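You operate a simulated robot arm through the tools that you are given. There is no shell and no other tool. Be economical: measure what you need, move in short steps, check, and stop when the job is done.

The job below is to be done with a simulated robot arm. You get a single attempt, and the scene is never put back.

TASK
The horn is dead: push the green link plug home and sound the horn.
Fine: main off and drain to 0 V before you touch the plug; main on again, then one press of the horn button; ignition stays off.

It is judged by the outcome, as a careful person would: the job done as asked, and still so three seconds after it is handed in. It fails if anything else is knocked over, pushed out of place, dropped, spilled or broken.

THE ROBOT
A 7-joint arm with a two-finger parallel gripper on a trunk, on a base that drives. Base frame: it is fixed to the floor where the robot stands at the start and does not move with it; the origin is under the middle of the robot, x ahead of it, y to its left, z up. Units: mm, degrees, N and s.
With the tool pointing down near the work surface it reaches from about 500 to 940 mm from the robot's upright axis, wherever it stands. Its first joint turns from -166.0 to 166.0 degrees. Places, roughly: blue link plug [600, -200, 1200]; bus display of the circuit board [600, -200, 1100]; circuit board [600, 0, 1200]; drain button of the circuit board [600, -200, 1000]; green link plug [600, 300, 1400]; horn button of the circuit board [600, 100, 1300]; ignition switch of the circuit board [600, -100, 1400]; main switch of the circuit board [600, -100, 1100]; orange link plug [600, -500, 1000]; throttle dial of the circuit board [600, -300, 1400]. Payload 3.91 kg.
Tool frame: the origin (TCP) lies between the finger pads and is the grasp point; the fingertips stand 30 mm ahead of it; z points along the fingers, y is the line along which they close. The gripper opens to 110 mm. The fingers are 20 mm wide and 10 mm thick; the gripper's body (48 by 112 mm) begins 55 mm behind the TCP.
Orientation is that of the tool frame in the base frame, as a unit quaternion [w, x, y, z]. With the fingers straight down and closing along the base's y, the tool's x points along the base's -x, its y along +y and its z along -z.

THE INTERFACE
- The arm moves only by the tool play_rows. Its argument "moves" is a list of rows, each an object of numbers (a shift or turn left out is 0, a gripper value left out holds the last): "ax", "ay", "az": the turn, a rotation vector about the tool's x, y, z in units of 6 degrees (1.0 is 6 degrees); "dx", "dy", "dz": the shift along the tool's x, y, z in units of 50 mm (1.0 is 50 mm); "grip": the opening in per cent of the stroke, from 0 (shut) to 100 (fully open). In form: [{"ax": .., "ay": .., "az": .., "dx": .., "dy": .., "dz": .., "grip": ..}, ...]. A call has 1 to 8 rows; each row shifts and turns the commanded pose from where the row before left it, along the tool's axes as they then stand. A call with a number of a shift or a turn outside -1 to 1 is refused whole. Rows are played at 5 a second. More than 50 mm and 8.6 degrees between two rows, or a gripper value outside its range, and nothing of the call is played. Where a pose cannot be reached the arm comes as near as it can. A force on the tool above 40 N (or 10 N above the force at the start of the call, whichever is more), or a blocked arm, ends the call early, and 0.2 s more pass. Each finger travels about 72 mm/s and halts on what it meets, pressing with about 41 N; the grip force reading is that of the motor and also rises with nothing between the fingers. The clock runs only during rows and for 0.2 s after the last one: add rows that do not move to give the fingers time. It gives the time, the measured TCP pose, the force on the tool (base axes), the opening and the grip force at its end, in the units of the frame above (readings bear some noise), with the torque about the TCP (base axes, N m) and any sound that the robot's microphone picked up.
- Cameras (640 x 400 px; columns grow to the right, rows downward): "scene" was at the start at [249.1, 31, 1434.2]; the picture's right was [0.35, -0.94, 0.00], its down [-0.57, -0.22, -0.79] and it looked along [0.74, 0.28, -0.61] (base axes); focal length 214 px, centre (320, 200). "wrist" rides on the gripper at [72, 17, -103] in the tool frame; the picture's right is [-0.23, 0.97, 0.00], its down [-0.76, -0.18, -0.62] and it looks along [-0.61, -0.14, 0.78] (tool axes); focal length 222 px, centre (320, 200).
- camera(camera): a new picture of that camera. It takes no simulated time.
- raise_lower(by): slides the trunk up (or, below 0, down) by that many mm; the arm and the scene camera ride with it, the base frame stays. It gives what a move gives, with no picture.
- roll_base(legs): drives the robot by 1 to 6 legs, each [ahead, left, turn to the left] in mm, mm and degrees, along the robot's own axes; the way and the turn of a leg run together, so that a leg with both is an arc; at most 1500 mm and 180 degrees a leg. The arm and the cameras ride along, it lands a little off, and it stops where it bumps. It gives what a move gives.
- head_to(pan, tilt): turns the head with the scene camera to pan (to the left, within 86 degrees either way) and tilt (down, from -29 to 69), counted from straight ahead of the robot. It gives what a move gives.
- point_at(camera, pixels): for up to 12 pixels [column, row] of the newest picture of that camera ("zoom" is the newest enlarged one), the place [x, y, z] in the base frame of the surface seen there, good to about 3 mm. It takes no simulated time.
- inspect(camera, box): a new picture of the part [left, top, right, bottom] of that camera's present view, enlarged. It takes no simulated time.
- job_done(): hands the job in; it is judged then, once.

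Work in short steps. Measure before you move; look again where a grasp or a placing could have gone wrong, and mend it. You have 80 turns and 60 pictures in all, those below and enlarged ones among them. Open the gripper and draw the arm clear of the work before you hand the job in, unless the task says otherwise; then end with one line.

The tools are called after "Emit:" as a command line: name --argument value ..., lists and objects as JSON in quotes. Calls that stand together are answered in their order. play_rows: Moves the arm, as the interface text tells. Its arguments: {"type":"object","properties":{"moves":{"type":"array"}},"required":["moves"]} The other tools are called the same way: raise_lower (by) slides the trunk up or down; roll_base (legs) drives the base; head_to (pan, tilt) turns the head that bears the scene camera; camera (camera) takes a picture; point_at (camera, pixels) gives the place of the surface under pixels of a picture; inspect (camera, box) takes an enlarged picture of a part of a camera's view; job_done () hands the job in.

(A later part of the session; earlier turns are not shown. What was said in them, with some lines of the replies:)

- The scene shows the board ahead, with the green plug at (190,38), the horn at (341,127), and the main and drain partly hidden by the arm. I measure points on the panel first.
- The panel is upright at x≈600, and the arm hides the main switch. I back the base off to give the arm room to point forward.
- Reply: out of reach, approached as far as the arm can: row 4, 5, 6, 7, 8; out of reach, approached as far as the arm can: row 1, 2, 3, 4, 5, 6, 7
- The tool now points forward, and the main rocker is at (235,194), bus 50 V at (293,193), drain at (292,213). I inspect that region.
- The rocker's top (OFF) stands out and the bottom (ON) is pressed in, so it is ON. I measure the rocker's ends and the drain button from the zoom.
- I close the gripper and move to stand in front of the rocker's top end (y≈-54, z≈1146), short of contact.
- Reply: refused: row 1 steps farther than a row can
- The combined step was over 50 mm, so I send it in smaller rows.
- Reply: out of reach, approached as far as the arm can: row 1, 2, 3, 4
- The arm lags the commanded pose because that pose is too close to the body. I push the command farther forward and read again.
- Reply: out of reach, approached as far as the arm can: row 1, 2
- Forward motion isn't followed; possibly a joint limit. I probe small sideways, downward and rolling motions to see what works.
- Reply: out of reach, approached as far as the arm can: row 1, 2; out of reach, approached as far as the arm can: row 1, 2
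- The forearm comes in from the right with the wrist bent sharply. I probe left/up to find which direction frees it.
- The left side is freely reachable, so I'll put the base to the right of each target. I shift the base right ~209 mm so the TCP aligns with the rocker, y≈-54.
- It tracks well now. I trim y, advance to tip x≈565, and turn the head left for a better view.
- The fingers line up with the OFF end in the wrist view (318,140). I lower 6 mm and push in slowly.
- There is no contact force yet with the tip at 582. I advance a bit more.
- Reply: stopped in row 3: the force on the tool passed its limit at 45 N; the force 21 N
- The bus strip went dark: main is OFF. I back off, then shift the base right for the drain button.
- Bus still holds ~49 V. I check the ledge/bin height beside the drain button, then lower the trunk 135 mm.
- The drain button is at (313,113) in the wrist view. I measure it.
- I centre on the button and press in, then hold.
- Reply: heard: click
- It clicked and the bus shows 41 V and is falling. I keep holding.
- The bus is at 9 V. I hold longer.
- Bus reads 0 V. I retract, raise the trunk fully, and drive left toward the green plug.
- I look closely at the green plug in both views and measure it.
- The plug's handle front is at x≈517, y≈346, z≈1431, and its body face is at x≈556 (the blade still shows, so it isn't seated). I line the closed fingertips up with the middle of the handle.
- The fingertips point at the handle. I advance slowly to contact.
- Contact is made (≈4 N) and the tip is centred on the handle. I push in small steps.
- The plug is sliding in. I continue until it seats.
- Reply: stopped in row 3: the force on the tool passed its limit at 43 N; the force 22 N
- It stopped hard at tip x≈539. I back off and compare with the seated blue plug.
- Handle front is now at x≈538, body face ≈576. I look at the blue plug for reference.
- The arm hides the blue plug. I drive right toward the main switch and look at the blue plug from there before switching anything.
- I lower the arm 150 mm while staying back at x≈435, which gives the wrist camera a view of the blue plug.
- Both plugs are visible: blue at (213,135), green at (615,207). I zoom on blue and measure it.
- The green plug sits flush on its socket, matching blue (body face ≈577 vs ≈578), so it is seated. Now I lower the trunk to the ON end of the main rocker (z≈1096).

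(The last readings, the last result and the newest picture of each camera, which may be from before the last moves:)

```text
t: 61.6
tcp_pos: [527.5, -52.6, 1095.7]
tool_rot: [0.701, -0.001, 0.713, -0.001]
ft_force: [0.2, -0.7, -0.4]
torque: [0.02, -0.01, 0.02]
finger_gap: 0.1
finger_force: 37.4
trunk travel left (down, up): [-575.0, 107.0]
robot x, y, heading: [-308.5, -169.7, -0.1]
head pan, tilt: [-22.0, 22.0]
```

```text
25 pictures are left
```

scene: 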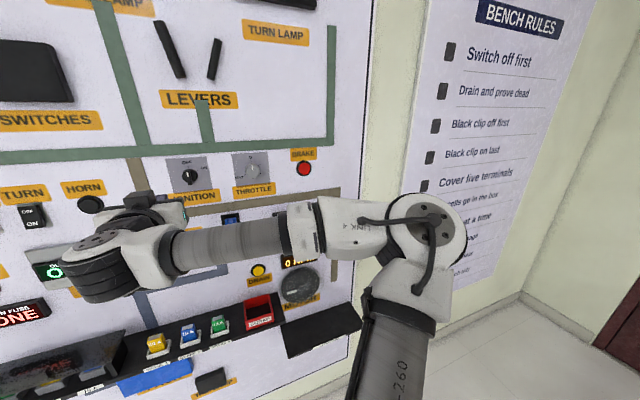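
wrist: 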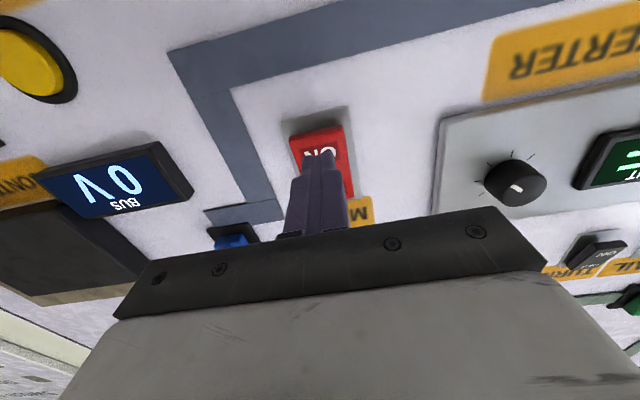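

The fingers face the ON end. I push in until it flips.

Emit:
play_rows --moves '[{"dz": 0.4}, {"dz": 0.1}, {"dz": 0.08}, {"dz": 0.06}, {"dz": 0.06}, {"dz": 0.04}, {}]'

Emit:
camera --camera "wrist"

```text
t: 63.0
tcp_pos: [557.1, -51.5, 1099.5]
tool_rot: [0.699, -0.001, 0.715, -0.002]
ft_force: [-17.1, -2.9, 1.7]
torque: [0.01, -0.21, -0.13]
finger_gap: 0.3
finger_force: 37.3
out of reach, approached as far as the arm can: row 2
trunk travel left (down, up): [-575.0, 107.0]
robot x, y, heading: [-307.0, -176.4, -0.1]
head pan, tilt: [-22.0, 22.0]
stopped in row 6: the force on the tool passed its limit at 44 N (the readings are from after the stop); the commanded pose is now the measured one
```

```text
24 pictures are left
```

wrist: 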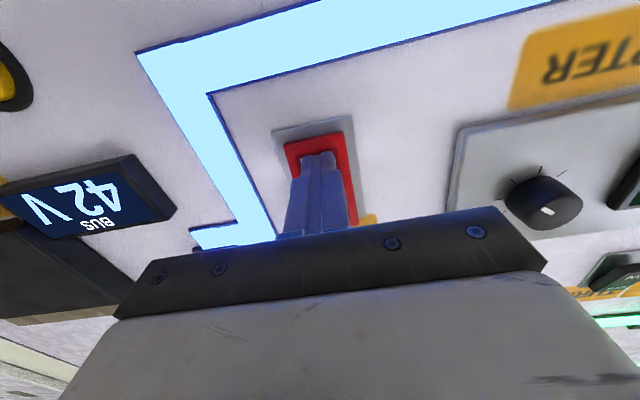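

The strip lit and the bus is charging: main is ON. I retract and move in front of the horn button (≈[589, 122, 1311]).

Emit:
play_rows --moves '[{"dz": -0.8}, {"dz": -0.8}, {"dz": -0.8}, {}]'

Emit:
raise_lower --by 105

Emit:
roll_base --legs '[[0, 145, 0]]'

Emit:
play_rows --moves '[{"dx": -0.8}, {"dx": -0.8}, {"dx": -0.5}, {}, {}]'

Emit:
camera --camera "wrist"

```text
t: 64.0
tcp_pos: [438.0, -51.4, 1100.7]
tool_rot: [0.699, 0.0, 0.715, -0.002]
ft_force: [0.0, -0.2, -0.1]
torque: [0.0, 0.01, 0.02]
finger_gap: 0.1
finger_force: 37.6
trunk travel left (down, up): [-575.0, 107.0]
robot x, y, heading: [-302.4, -172.6, -0.1]
head pan, tilt: [-22.0, 22.0]
```

```text
t: 65.4
tcp_pos: [439.0, -51.6, 1205.3]
tool_rot: [0.698, -0.001, 0.716, -0.002]
ft_force: [-0.4, 1.0, -0.8]
torque: [0.04, 0.0, 0.03]
finger_gap: 0.0
finger_force: 37.6
trunk travel left (down, up): [-680.0, 2.0]
robot x, y, heading: [-304.4, -171.7, -0.0]
head pan, tilt: [-22.0, 22.0]
```

```text
t: 67.2
tcp_pos: [438.6, 98.7, 1204.9]
tool_rot: [0.699, -0.001, 0.716, -0.002]
ft_force: [-0.3, 0.2, -0.3]
torque: [-0.01, 0.0, 0.0]
finger_gap: 0.0
finger_force: 37.4
trunk travel left (down, up): [-680.0, 2.0]
robot x, y, heading: [-300.7, -23.4, -0.0]
head pan, tilt: [-22.0, 22.0]
```

```text
t: 68.3
tcp_pos: [442.1, 99.1, 1310.2]
tool_rot: [0.699, -0.002, 0.715, -0.001]
ft_force: [0.1, 0.0, -0.5]
torque: [-0.01, 0.02, 0.0]
finger_gap: 0.0
finger_force: 37.8
trunk travel left (down, up): [-680.0, 2.0]
robot x, y, heading: [-303.3, -24.1, 0.0]
head pan, tilt: [-22.0, 22.0]
```

```text
23 pictures are left
```

wrist: 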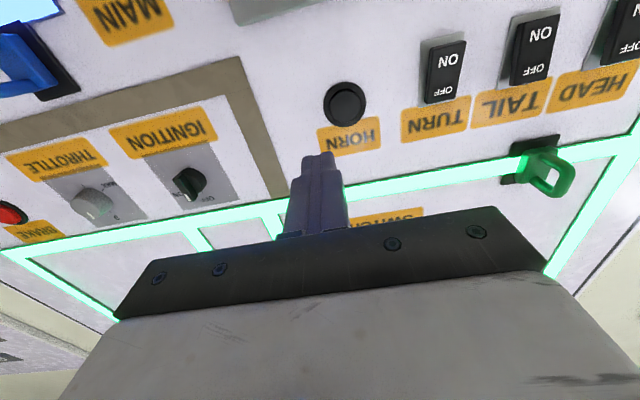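

The green rail is now live. I measure the horn button at (345,102).

Emit:
point_at --camera "wrist" --pixels '[[345, 102], [332, 102], [358, 102], [346, 92], [345, 112]]'

Emit:
play_rows --moves '[{"ay": -0.2, "dy": 0.45}, {"dz": 0.8}, {"dz": 0.8}, {}, {}]'

Emit:
camera --camera "wrist"

```text
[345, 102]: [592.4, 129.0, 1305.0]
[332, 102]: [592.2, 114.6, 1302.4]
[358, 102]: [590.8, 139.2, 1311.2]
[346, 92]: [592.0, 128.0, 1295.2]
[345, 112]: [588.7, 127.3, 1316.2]
```

```text
t: 69.5
tcp_pos: [521.6, 119.5, 1308.7]
tool_rot: [0.706, -0.002, 0.708, -0.001]
ft_force: [-0.4, -0.2, -0.4]
torque: [-0.01, 0.01, 0.01]
finger_gap: 0.0
finger_force: 37.0
trunk travel left (down, up): [-680.0, 2.0]
robot x, y, heading: [-304.4, -22.9, -0.3]
head pan, tilt: [-22.0, 22.0]
```

```text
22 pictures are left
```

wrist: 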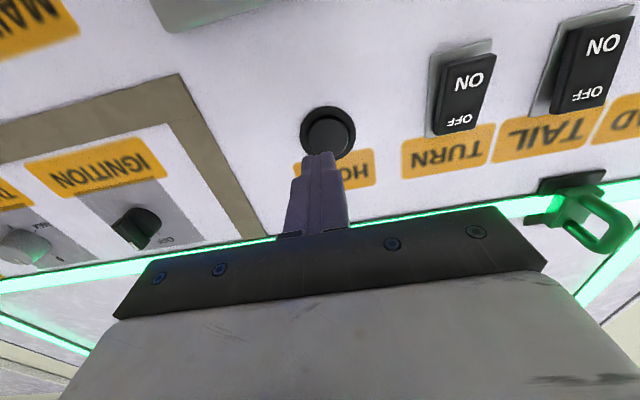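

I trim y by +6 mm, approach, and make one press.

Emit:
play_rows --moves '[{"dy": 0.11}, {"dz": 0.6}, {"dz": 0.15}, {"dz": 0.08}, {"dz": 0.06}, {"dz": 0.04}, {}]'

```text
t: 71.2
tcp_pos: [566.7, 126.1, 1312.2]
tool_rot: [0.706, -0.002, 0.708, -0.001]
ft_force: [-11.2, -2.6, -1.4]
torque: [0.01, 0.05, -0.11]
finger_gap: 0.0
finger_force: 37.8
trunk travel left (down, up): [-680.0, 2.0]
robot x, y, heading: [-305.0, -22.4, 0.3]
head pan, tilt: [-22.0, 22.0]
heard: click
```

It clicked, but no horn has been reported yet. I hold a moment to listen, without a second press.

Emit:
play_rows --moves '[{}, {}]'

Emit:
camera --camera "wrist"

```text
t: 71.8
tcp_pos: [566.1, 126.7, 1312.0]
tool_rot: [0.706, -0.001, 0.708, -0.002]
ft_force: [-11.6, -2.0, -2.5]
torque: [0.01, 0.07, -0.1]
finger_gap: 0.0
finger_force: 37.8
trunk travel left (down, up): [-680.0, 2.0]
robot x, y, heading: [-306.5, -24.8, 0.3]
head pan, tilt: [-22.0, 22.0]
```

```text
21 pictures are left
```

wrist: 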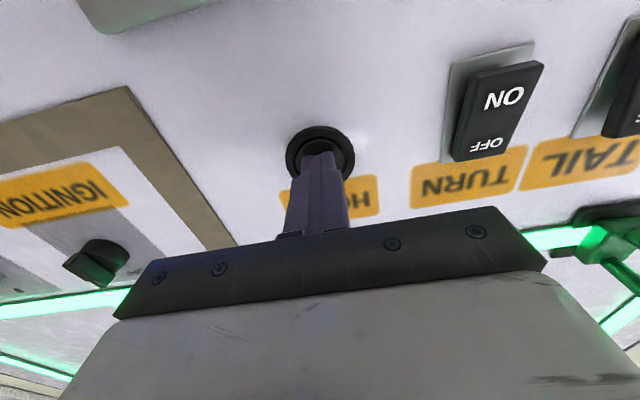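

No horn sound is reported. I release and look at the whole board (converter display, fuse display, horn indication).

Emit:
play_rows --moves '[{"dz": -0.6}, {"dz": -0.8}, {"dz": -0.8}, {"dz": -0.4}, {}]'

Emit:
head_to --pan 10 --tilt 20

Emit:
camera --camera "scene"

Emit:
camera --camera "wrist"

```text
t: 73.0
tcp_pos: [439.3, 125.3, 1311.8]
tool_rot: [0.706, -0.002, 0.709, -0.001]
ft_force: [0.0, -0.7, 1.0]
torque: [0.0, 0.0, 0.02]
finger_gap: 0.0
finger_force: 37.9
trunk travel left (down, up): [-680.0, 2.0]
robot x, y, heading: [-304.4, -20.5, -0.1]
head pan, tilt: [-22.0, 22.0]
```

```text
t: 73.9
tcp_pos: [437.1, 127.1, 1311.3]
tool_rot: [0.706, -0.001, 0.708, -0.001]
ft_force: [-0.4, -0.1, -0.2]
torque: [0.01, -0.02, -0.01]
finger_gap: 0.1
finger_force: 37.8
trunk travel left (down, up): [-680.0, 2.0]
robot x, y, heading: [-301.3, -25.8, -0.2]
head pan, tilt: [10.0, 20.0]
```

```text
20 pictures are left
```

scene: 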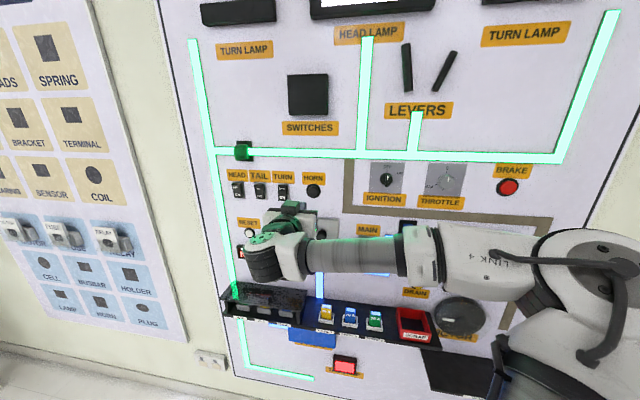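

```text
19 pictures are left
```

wrist: 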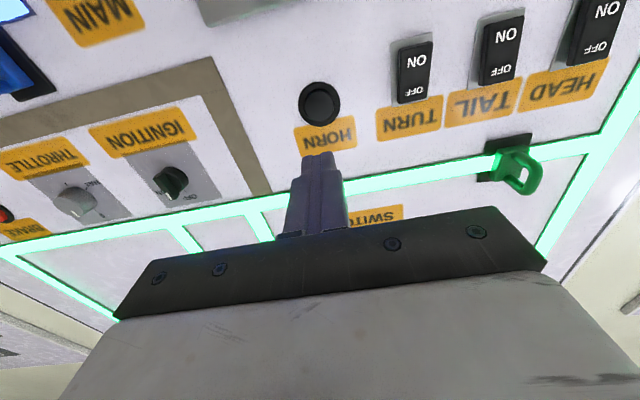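

The green rail feeds everything now, and a red lamp is lit at (345,366). I zoom into the lower board and lamps for the horn indication.

Emit:
inspect --camera "scene" --box '[210, 280, 450, 400]'

Emit:
inspect --camera "scene" --box '[200, 140, 360, 280]'

```text
2.67 times, centred on (330, 340) of scene
```

zoom: 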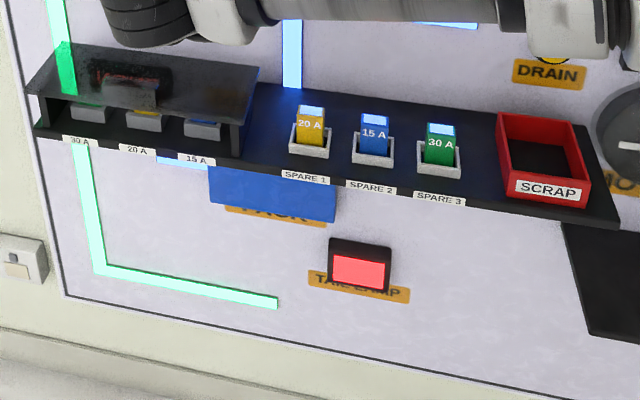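

```text
2.86 times, centred on (280, 210) of scene
```

zoom: 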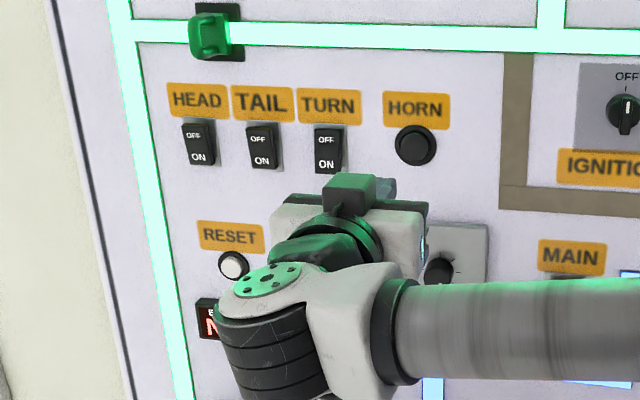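

Head and tail lamps are lit, so the circuit is powered. I raise the arm to see the converter and blown-fuse displays.

Emit:
play_rows --moves '[{"dx": -0.9}, {"dx": -0.9}, {"dx": -0.9}, {}]'

Emit:
inspect --camera "scene" --box '[200, 140, 440, 290]'

```text
t: 74.9
tcp_pos: [440.2, 125.7, 1446.0]
tool_rot: [0.706, -0.001, 0.708, -0.002]
ft_force: [0.8, -0.3, 0.9]
torque: [-0.02, -0.01, -0.02]
finger_gap: 0.0
finger_force: 37.9
trunk travel left (down, up): [-680.0, 2.0]
robot x, y, heading: [-305.0, -23.2, -0.0]
head pan, tilt: [10.0, 20.0]
```

```text
2.67 times, centred on (320, 215) of scene
```

zoom: 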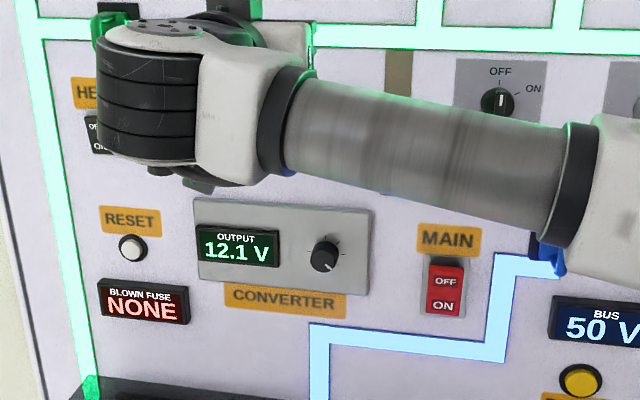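

Converter is at 12.1 V, bus at 50 V, and no fuse is blown. Only a click was reported on the press, so I look for the horn unit and anything that shows its state before deciding.

Emit:
head_to --pan -5 --tilt -12

Emit:
camera --camera "scene"

Emit:
head_to --pan 0 --tilt 45

Emit:
camera --camera "scene"

```text
t: 75.9
tcp_pos: [439.6, 125.7, 1446.2]
tool_rot: [0.706, -0.001, 0.708, -0.001]
ft_force: [0.4, -0.6, -0.5]
torque: [0.0, 0.01, 0.0]
finger_gap: 0.1
finger_force: 37.4
trunk travel left (down, up): [-680.0, 2.0]
robot x, y, heading: [-305.7, -22.9, 0.2]
head pan, tilt: [-5.0, -12.0]
```

```text
15 pictures are left
```

scene: 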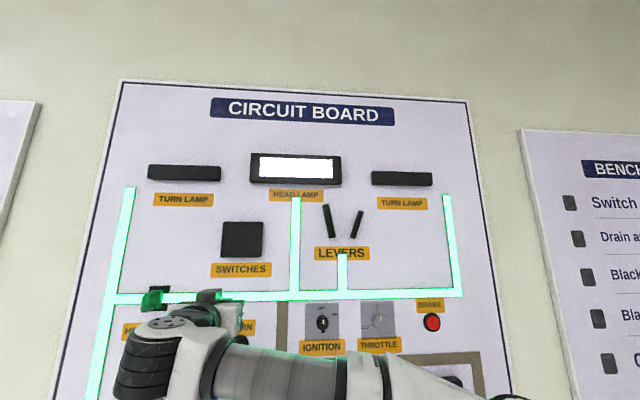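

```text
t: 77.2
tcp_pos: [439.3, 125.1, 1445.2]
tool_rot: [0.706, -0.002, 0.709, -0.001]
ft_force: [-0.5, 0.0, 0.3]
torque: [-0.01, -0.01, 0.0]
finger_gap: 0.1
finger_force: 37.6
trunk travel left (down, up): [-680.0, 2.0]
robot x, y, heading: [-306.4, -23.5, -0.2]
head pan, tilt: [0.0, 45.0]
```

```text
14 pictures are left
```

scene: 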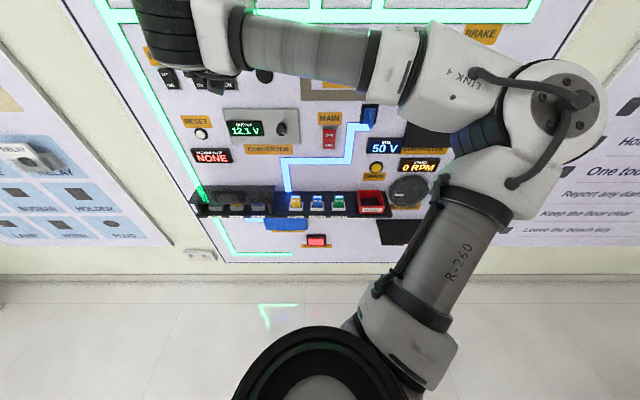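

Lamps respond, and there's no horn unit to see. I check the covered fuses closely, since one of them may feed the horn.

Emit:
inspect --camera "scene" --box '[180, 170, 300, 245]'

Emit:
inspect --camera "scene" --box '[140, 50, 290, 144]'

```text
5.33 times, centred on (240, 208) of scene
```

zoom: 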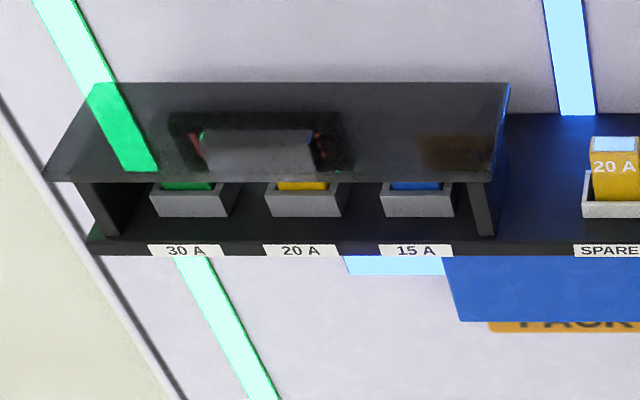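

```text
4.26 times, centred on (215, 97) of scene
```

zoom: 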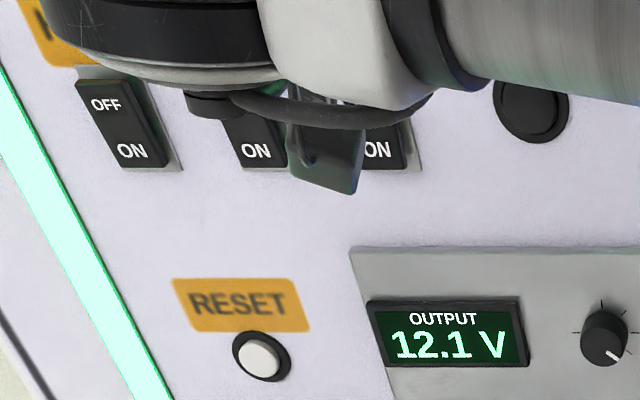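

All fuses are in, the supply is up, ignition is OFF, and the single press clicked with the rail live. As only one press was asked for, I don't repeat it; I draw clear and open the gripper.

Emit:
roll_base --legs '[[-200, 0, 0]]'

Emit:
play_rows --moves '[{"grip": 100}, {"grip": 100}, {"grip": 100}, {"grip": 100}, {"grip": 100}]'

Emit:
head_to --pan 5 --tilt 22

Emit:
camera --camera "scene"

```text
t: 78.7
tcp_pos: [239.8, 125.4, 1446.3]
tool_rot: [0.706, -0.001, 0.708, -0.003]
ft_force: [0.0, -0.1, 0.8]
torque: [-0.02, -0.01, 0.0]
finger_gap: 0.1
finger_force: 37.9
trunk travel left (down, up): [-680.0, 2.0]
robot x, y, heading: [-503.9, -23.8, -0.0]
head pan, tilt: [0.0, 45.0]
```

```text
t: 79.9
tcp_pos: [242.2, 124.2, 1447.0]
tool_rot: [0.706, 0.0, 0.709, -0.003]
ft_force: [0.9, -0.7, -0.4]
torque: [-0.02, 0.0, -0.01]
finger_gap: 110.0
finger_force: 0.0
trunk travel left (down, up): [-680.0, 2.0]
robot x, y, heading: [-499.9, -26.3, -0.3]
head pan, tilt: [0.0, 45.0]
```

```text
t: 80.8
tcp_pos: [241.7, 125.4, 1446.3]
tool_rot: [0.706, 0.0, 0.708, -0.002]
ft_force: [0.1, 0.4, 0.3]
torque: [0.0, 0.01, -0.03]
finger_gap: 110.0
finger_force: 0.0
trunk travel left (down, up): [-680.0, 2.0]
robot x, y, heading: [-505.2, -22.4, -0.0]
head pan, tilt: [5.0, 22.0]
```

```text
11 pictures are left
```

scene: 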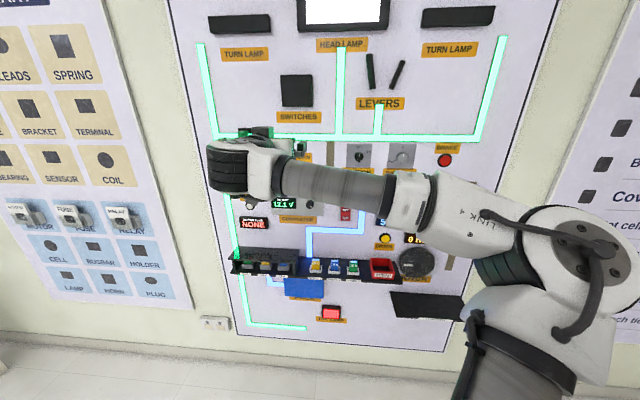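

The board is live, nothing is disturbed, the gripper is open and the arm is clear. I hand the job in.

Emit:
job_done

```text
The job is handed in.
```

I can't confirm the horn sounded: its one press, made with the circuit live, clicked, but the microphone picked up no horn; the green plug is home (pushed in with main off and the bus at 0 V), main is back on, and ignition stayed off.
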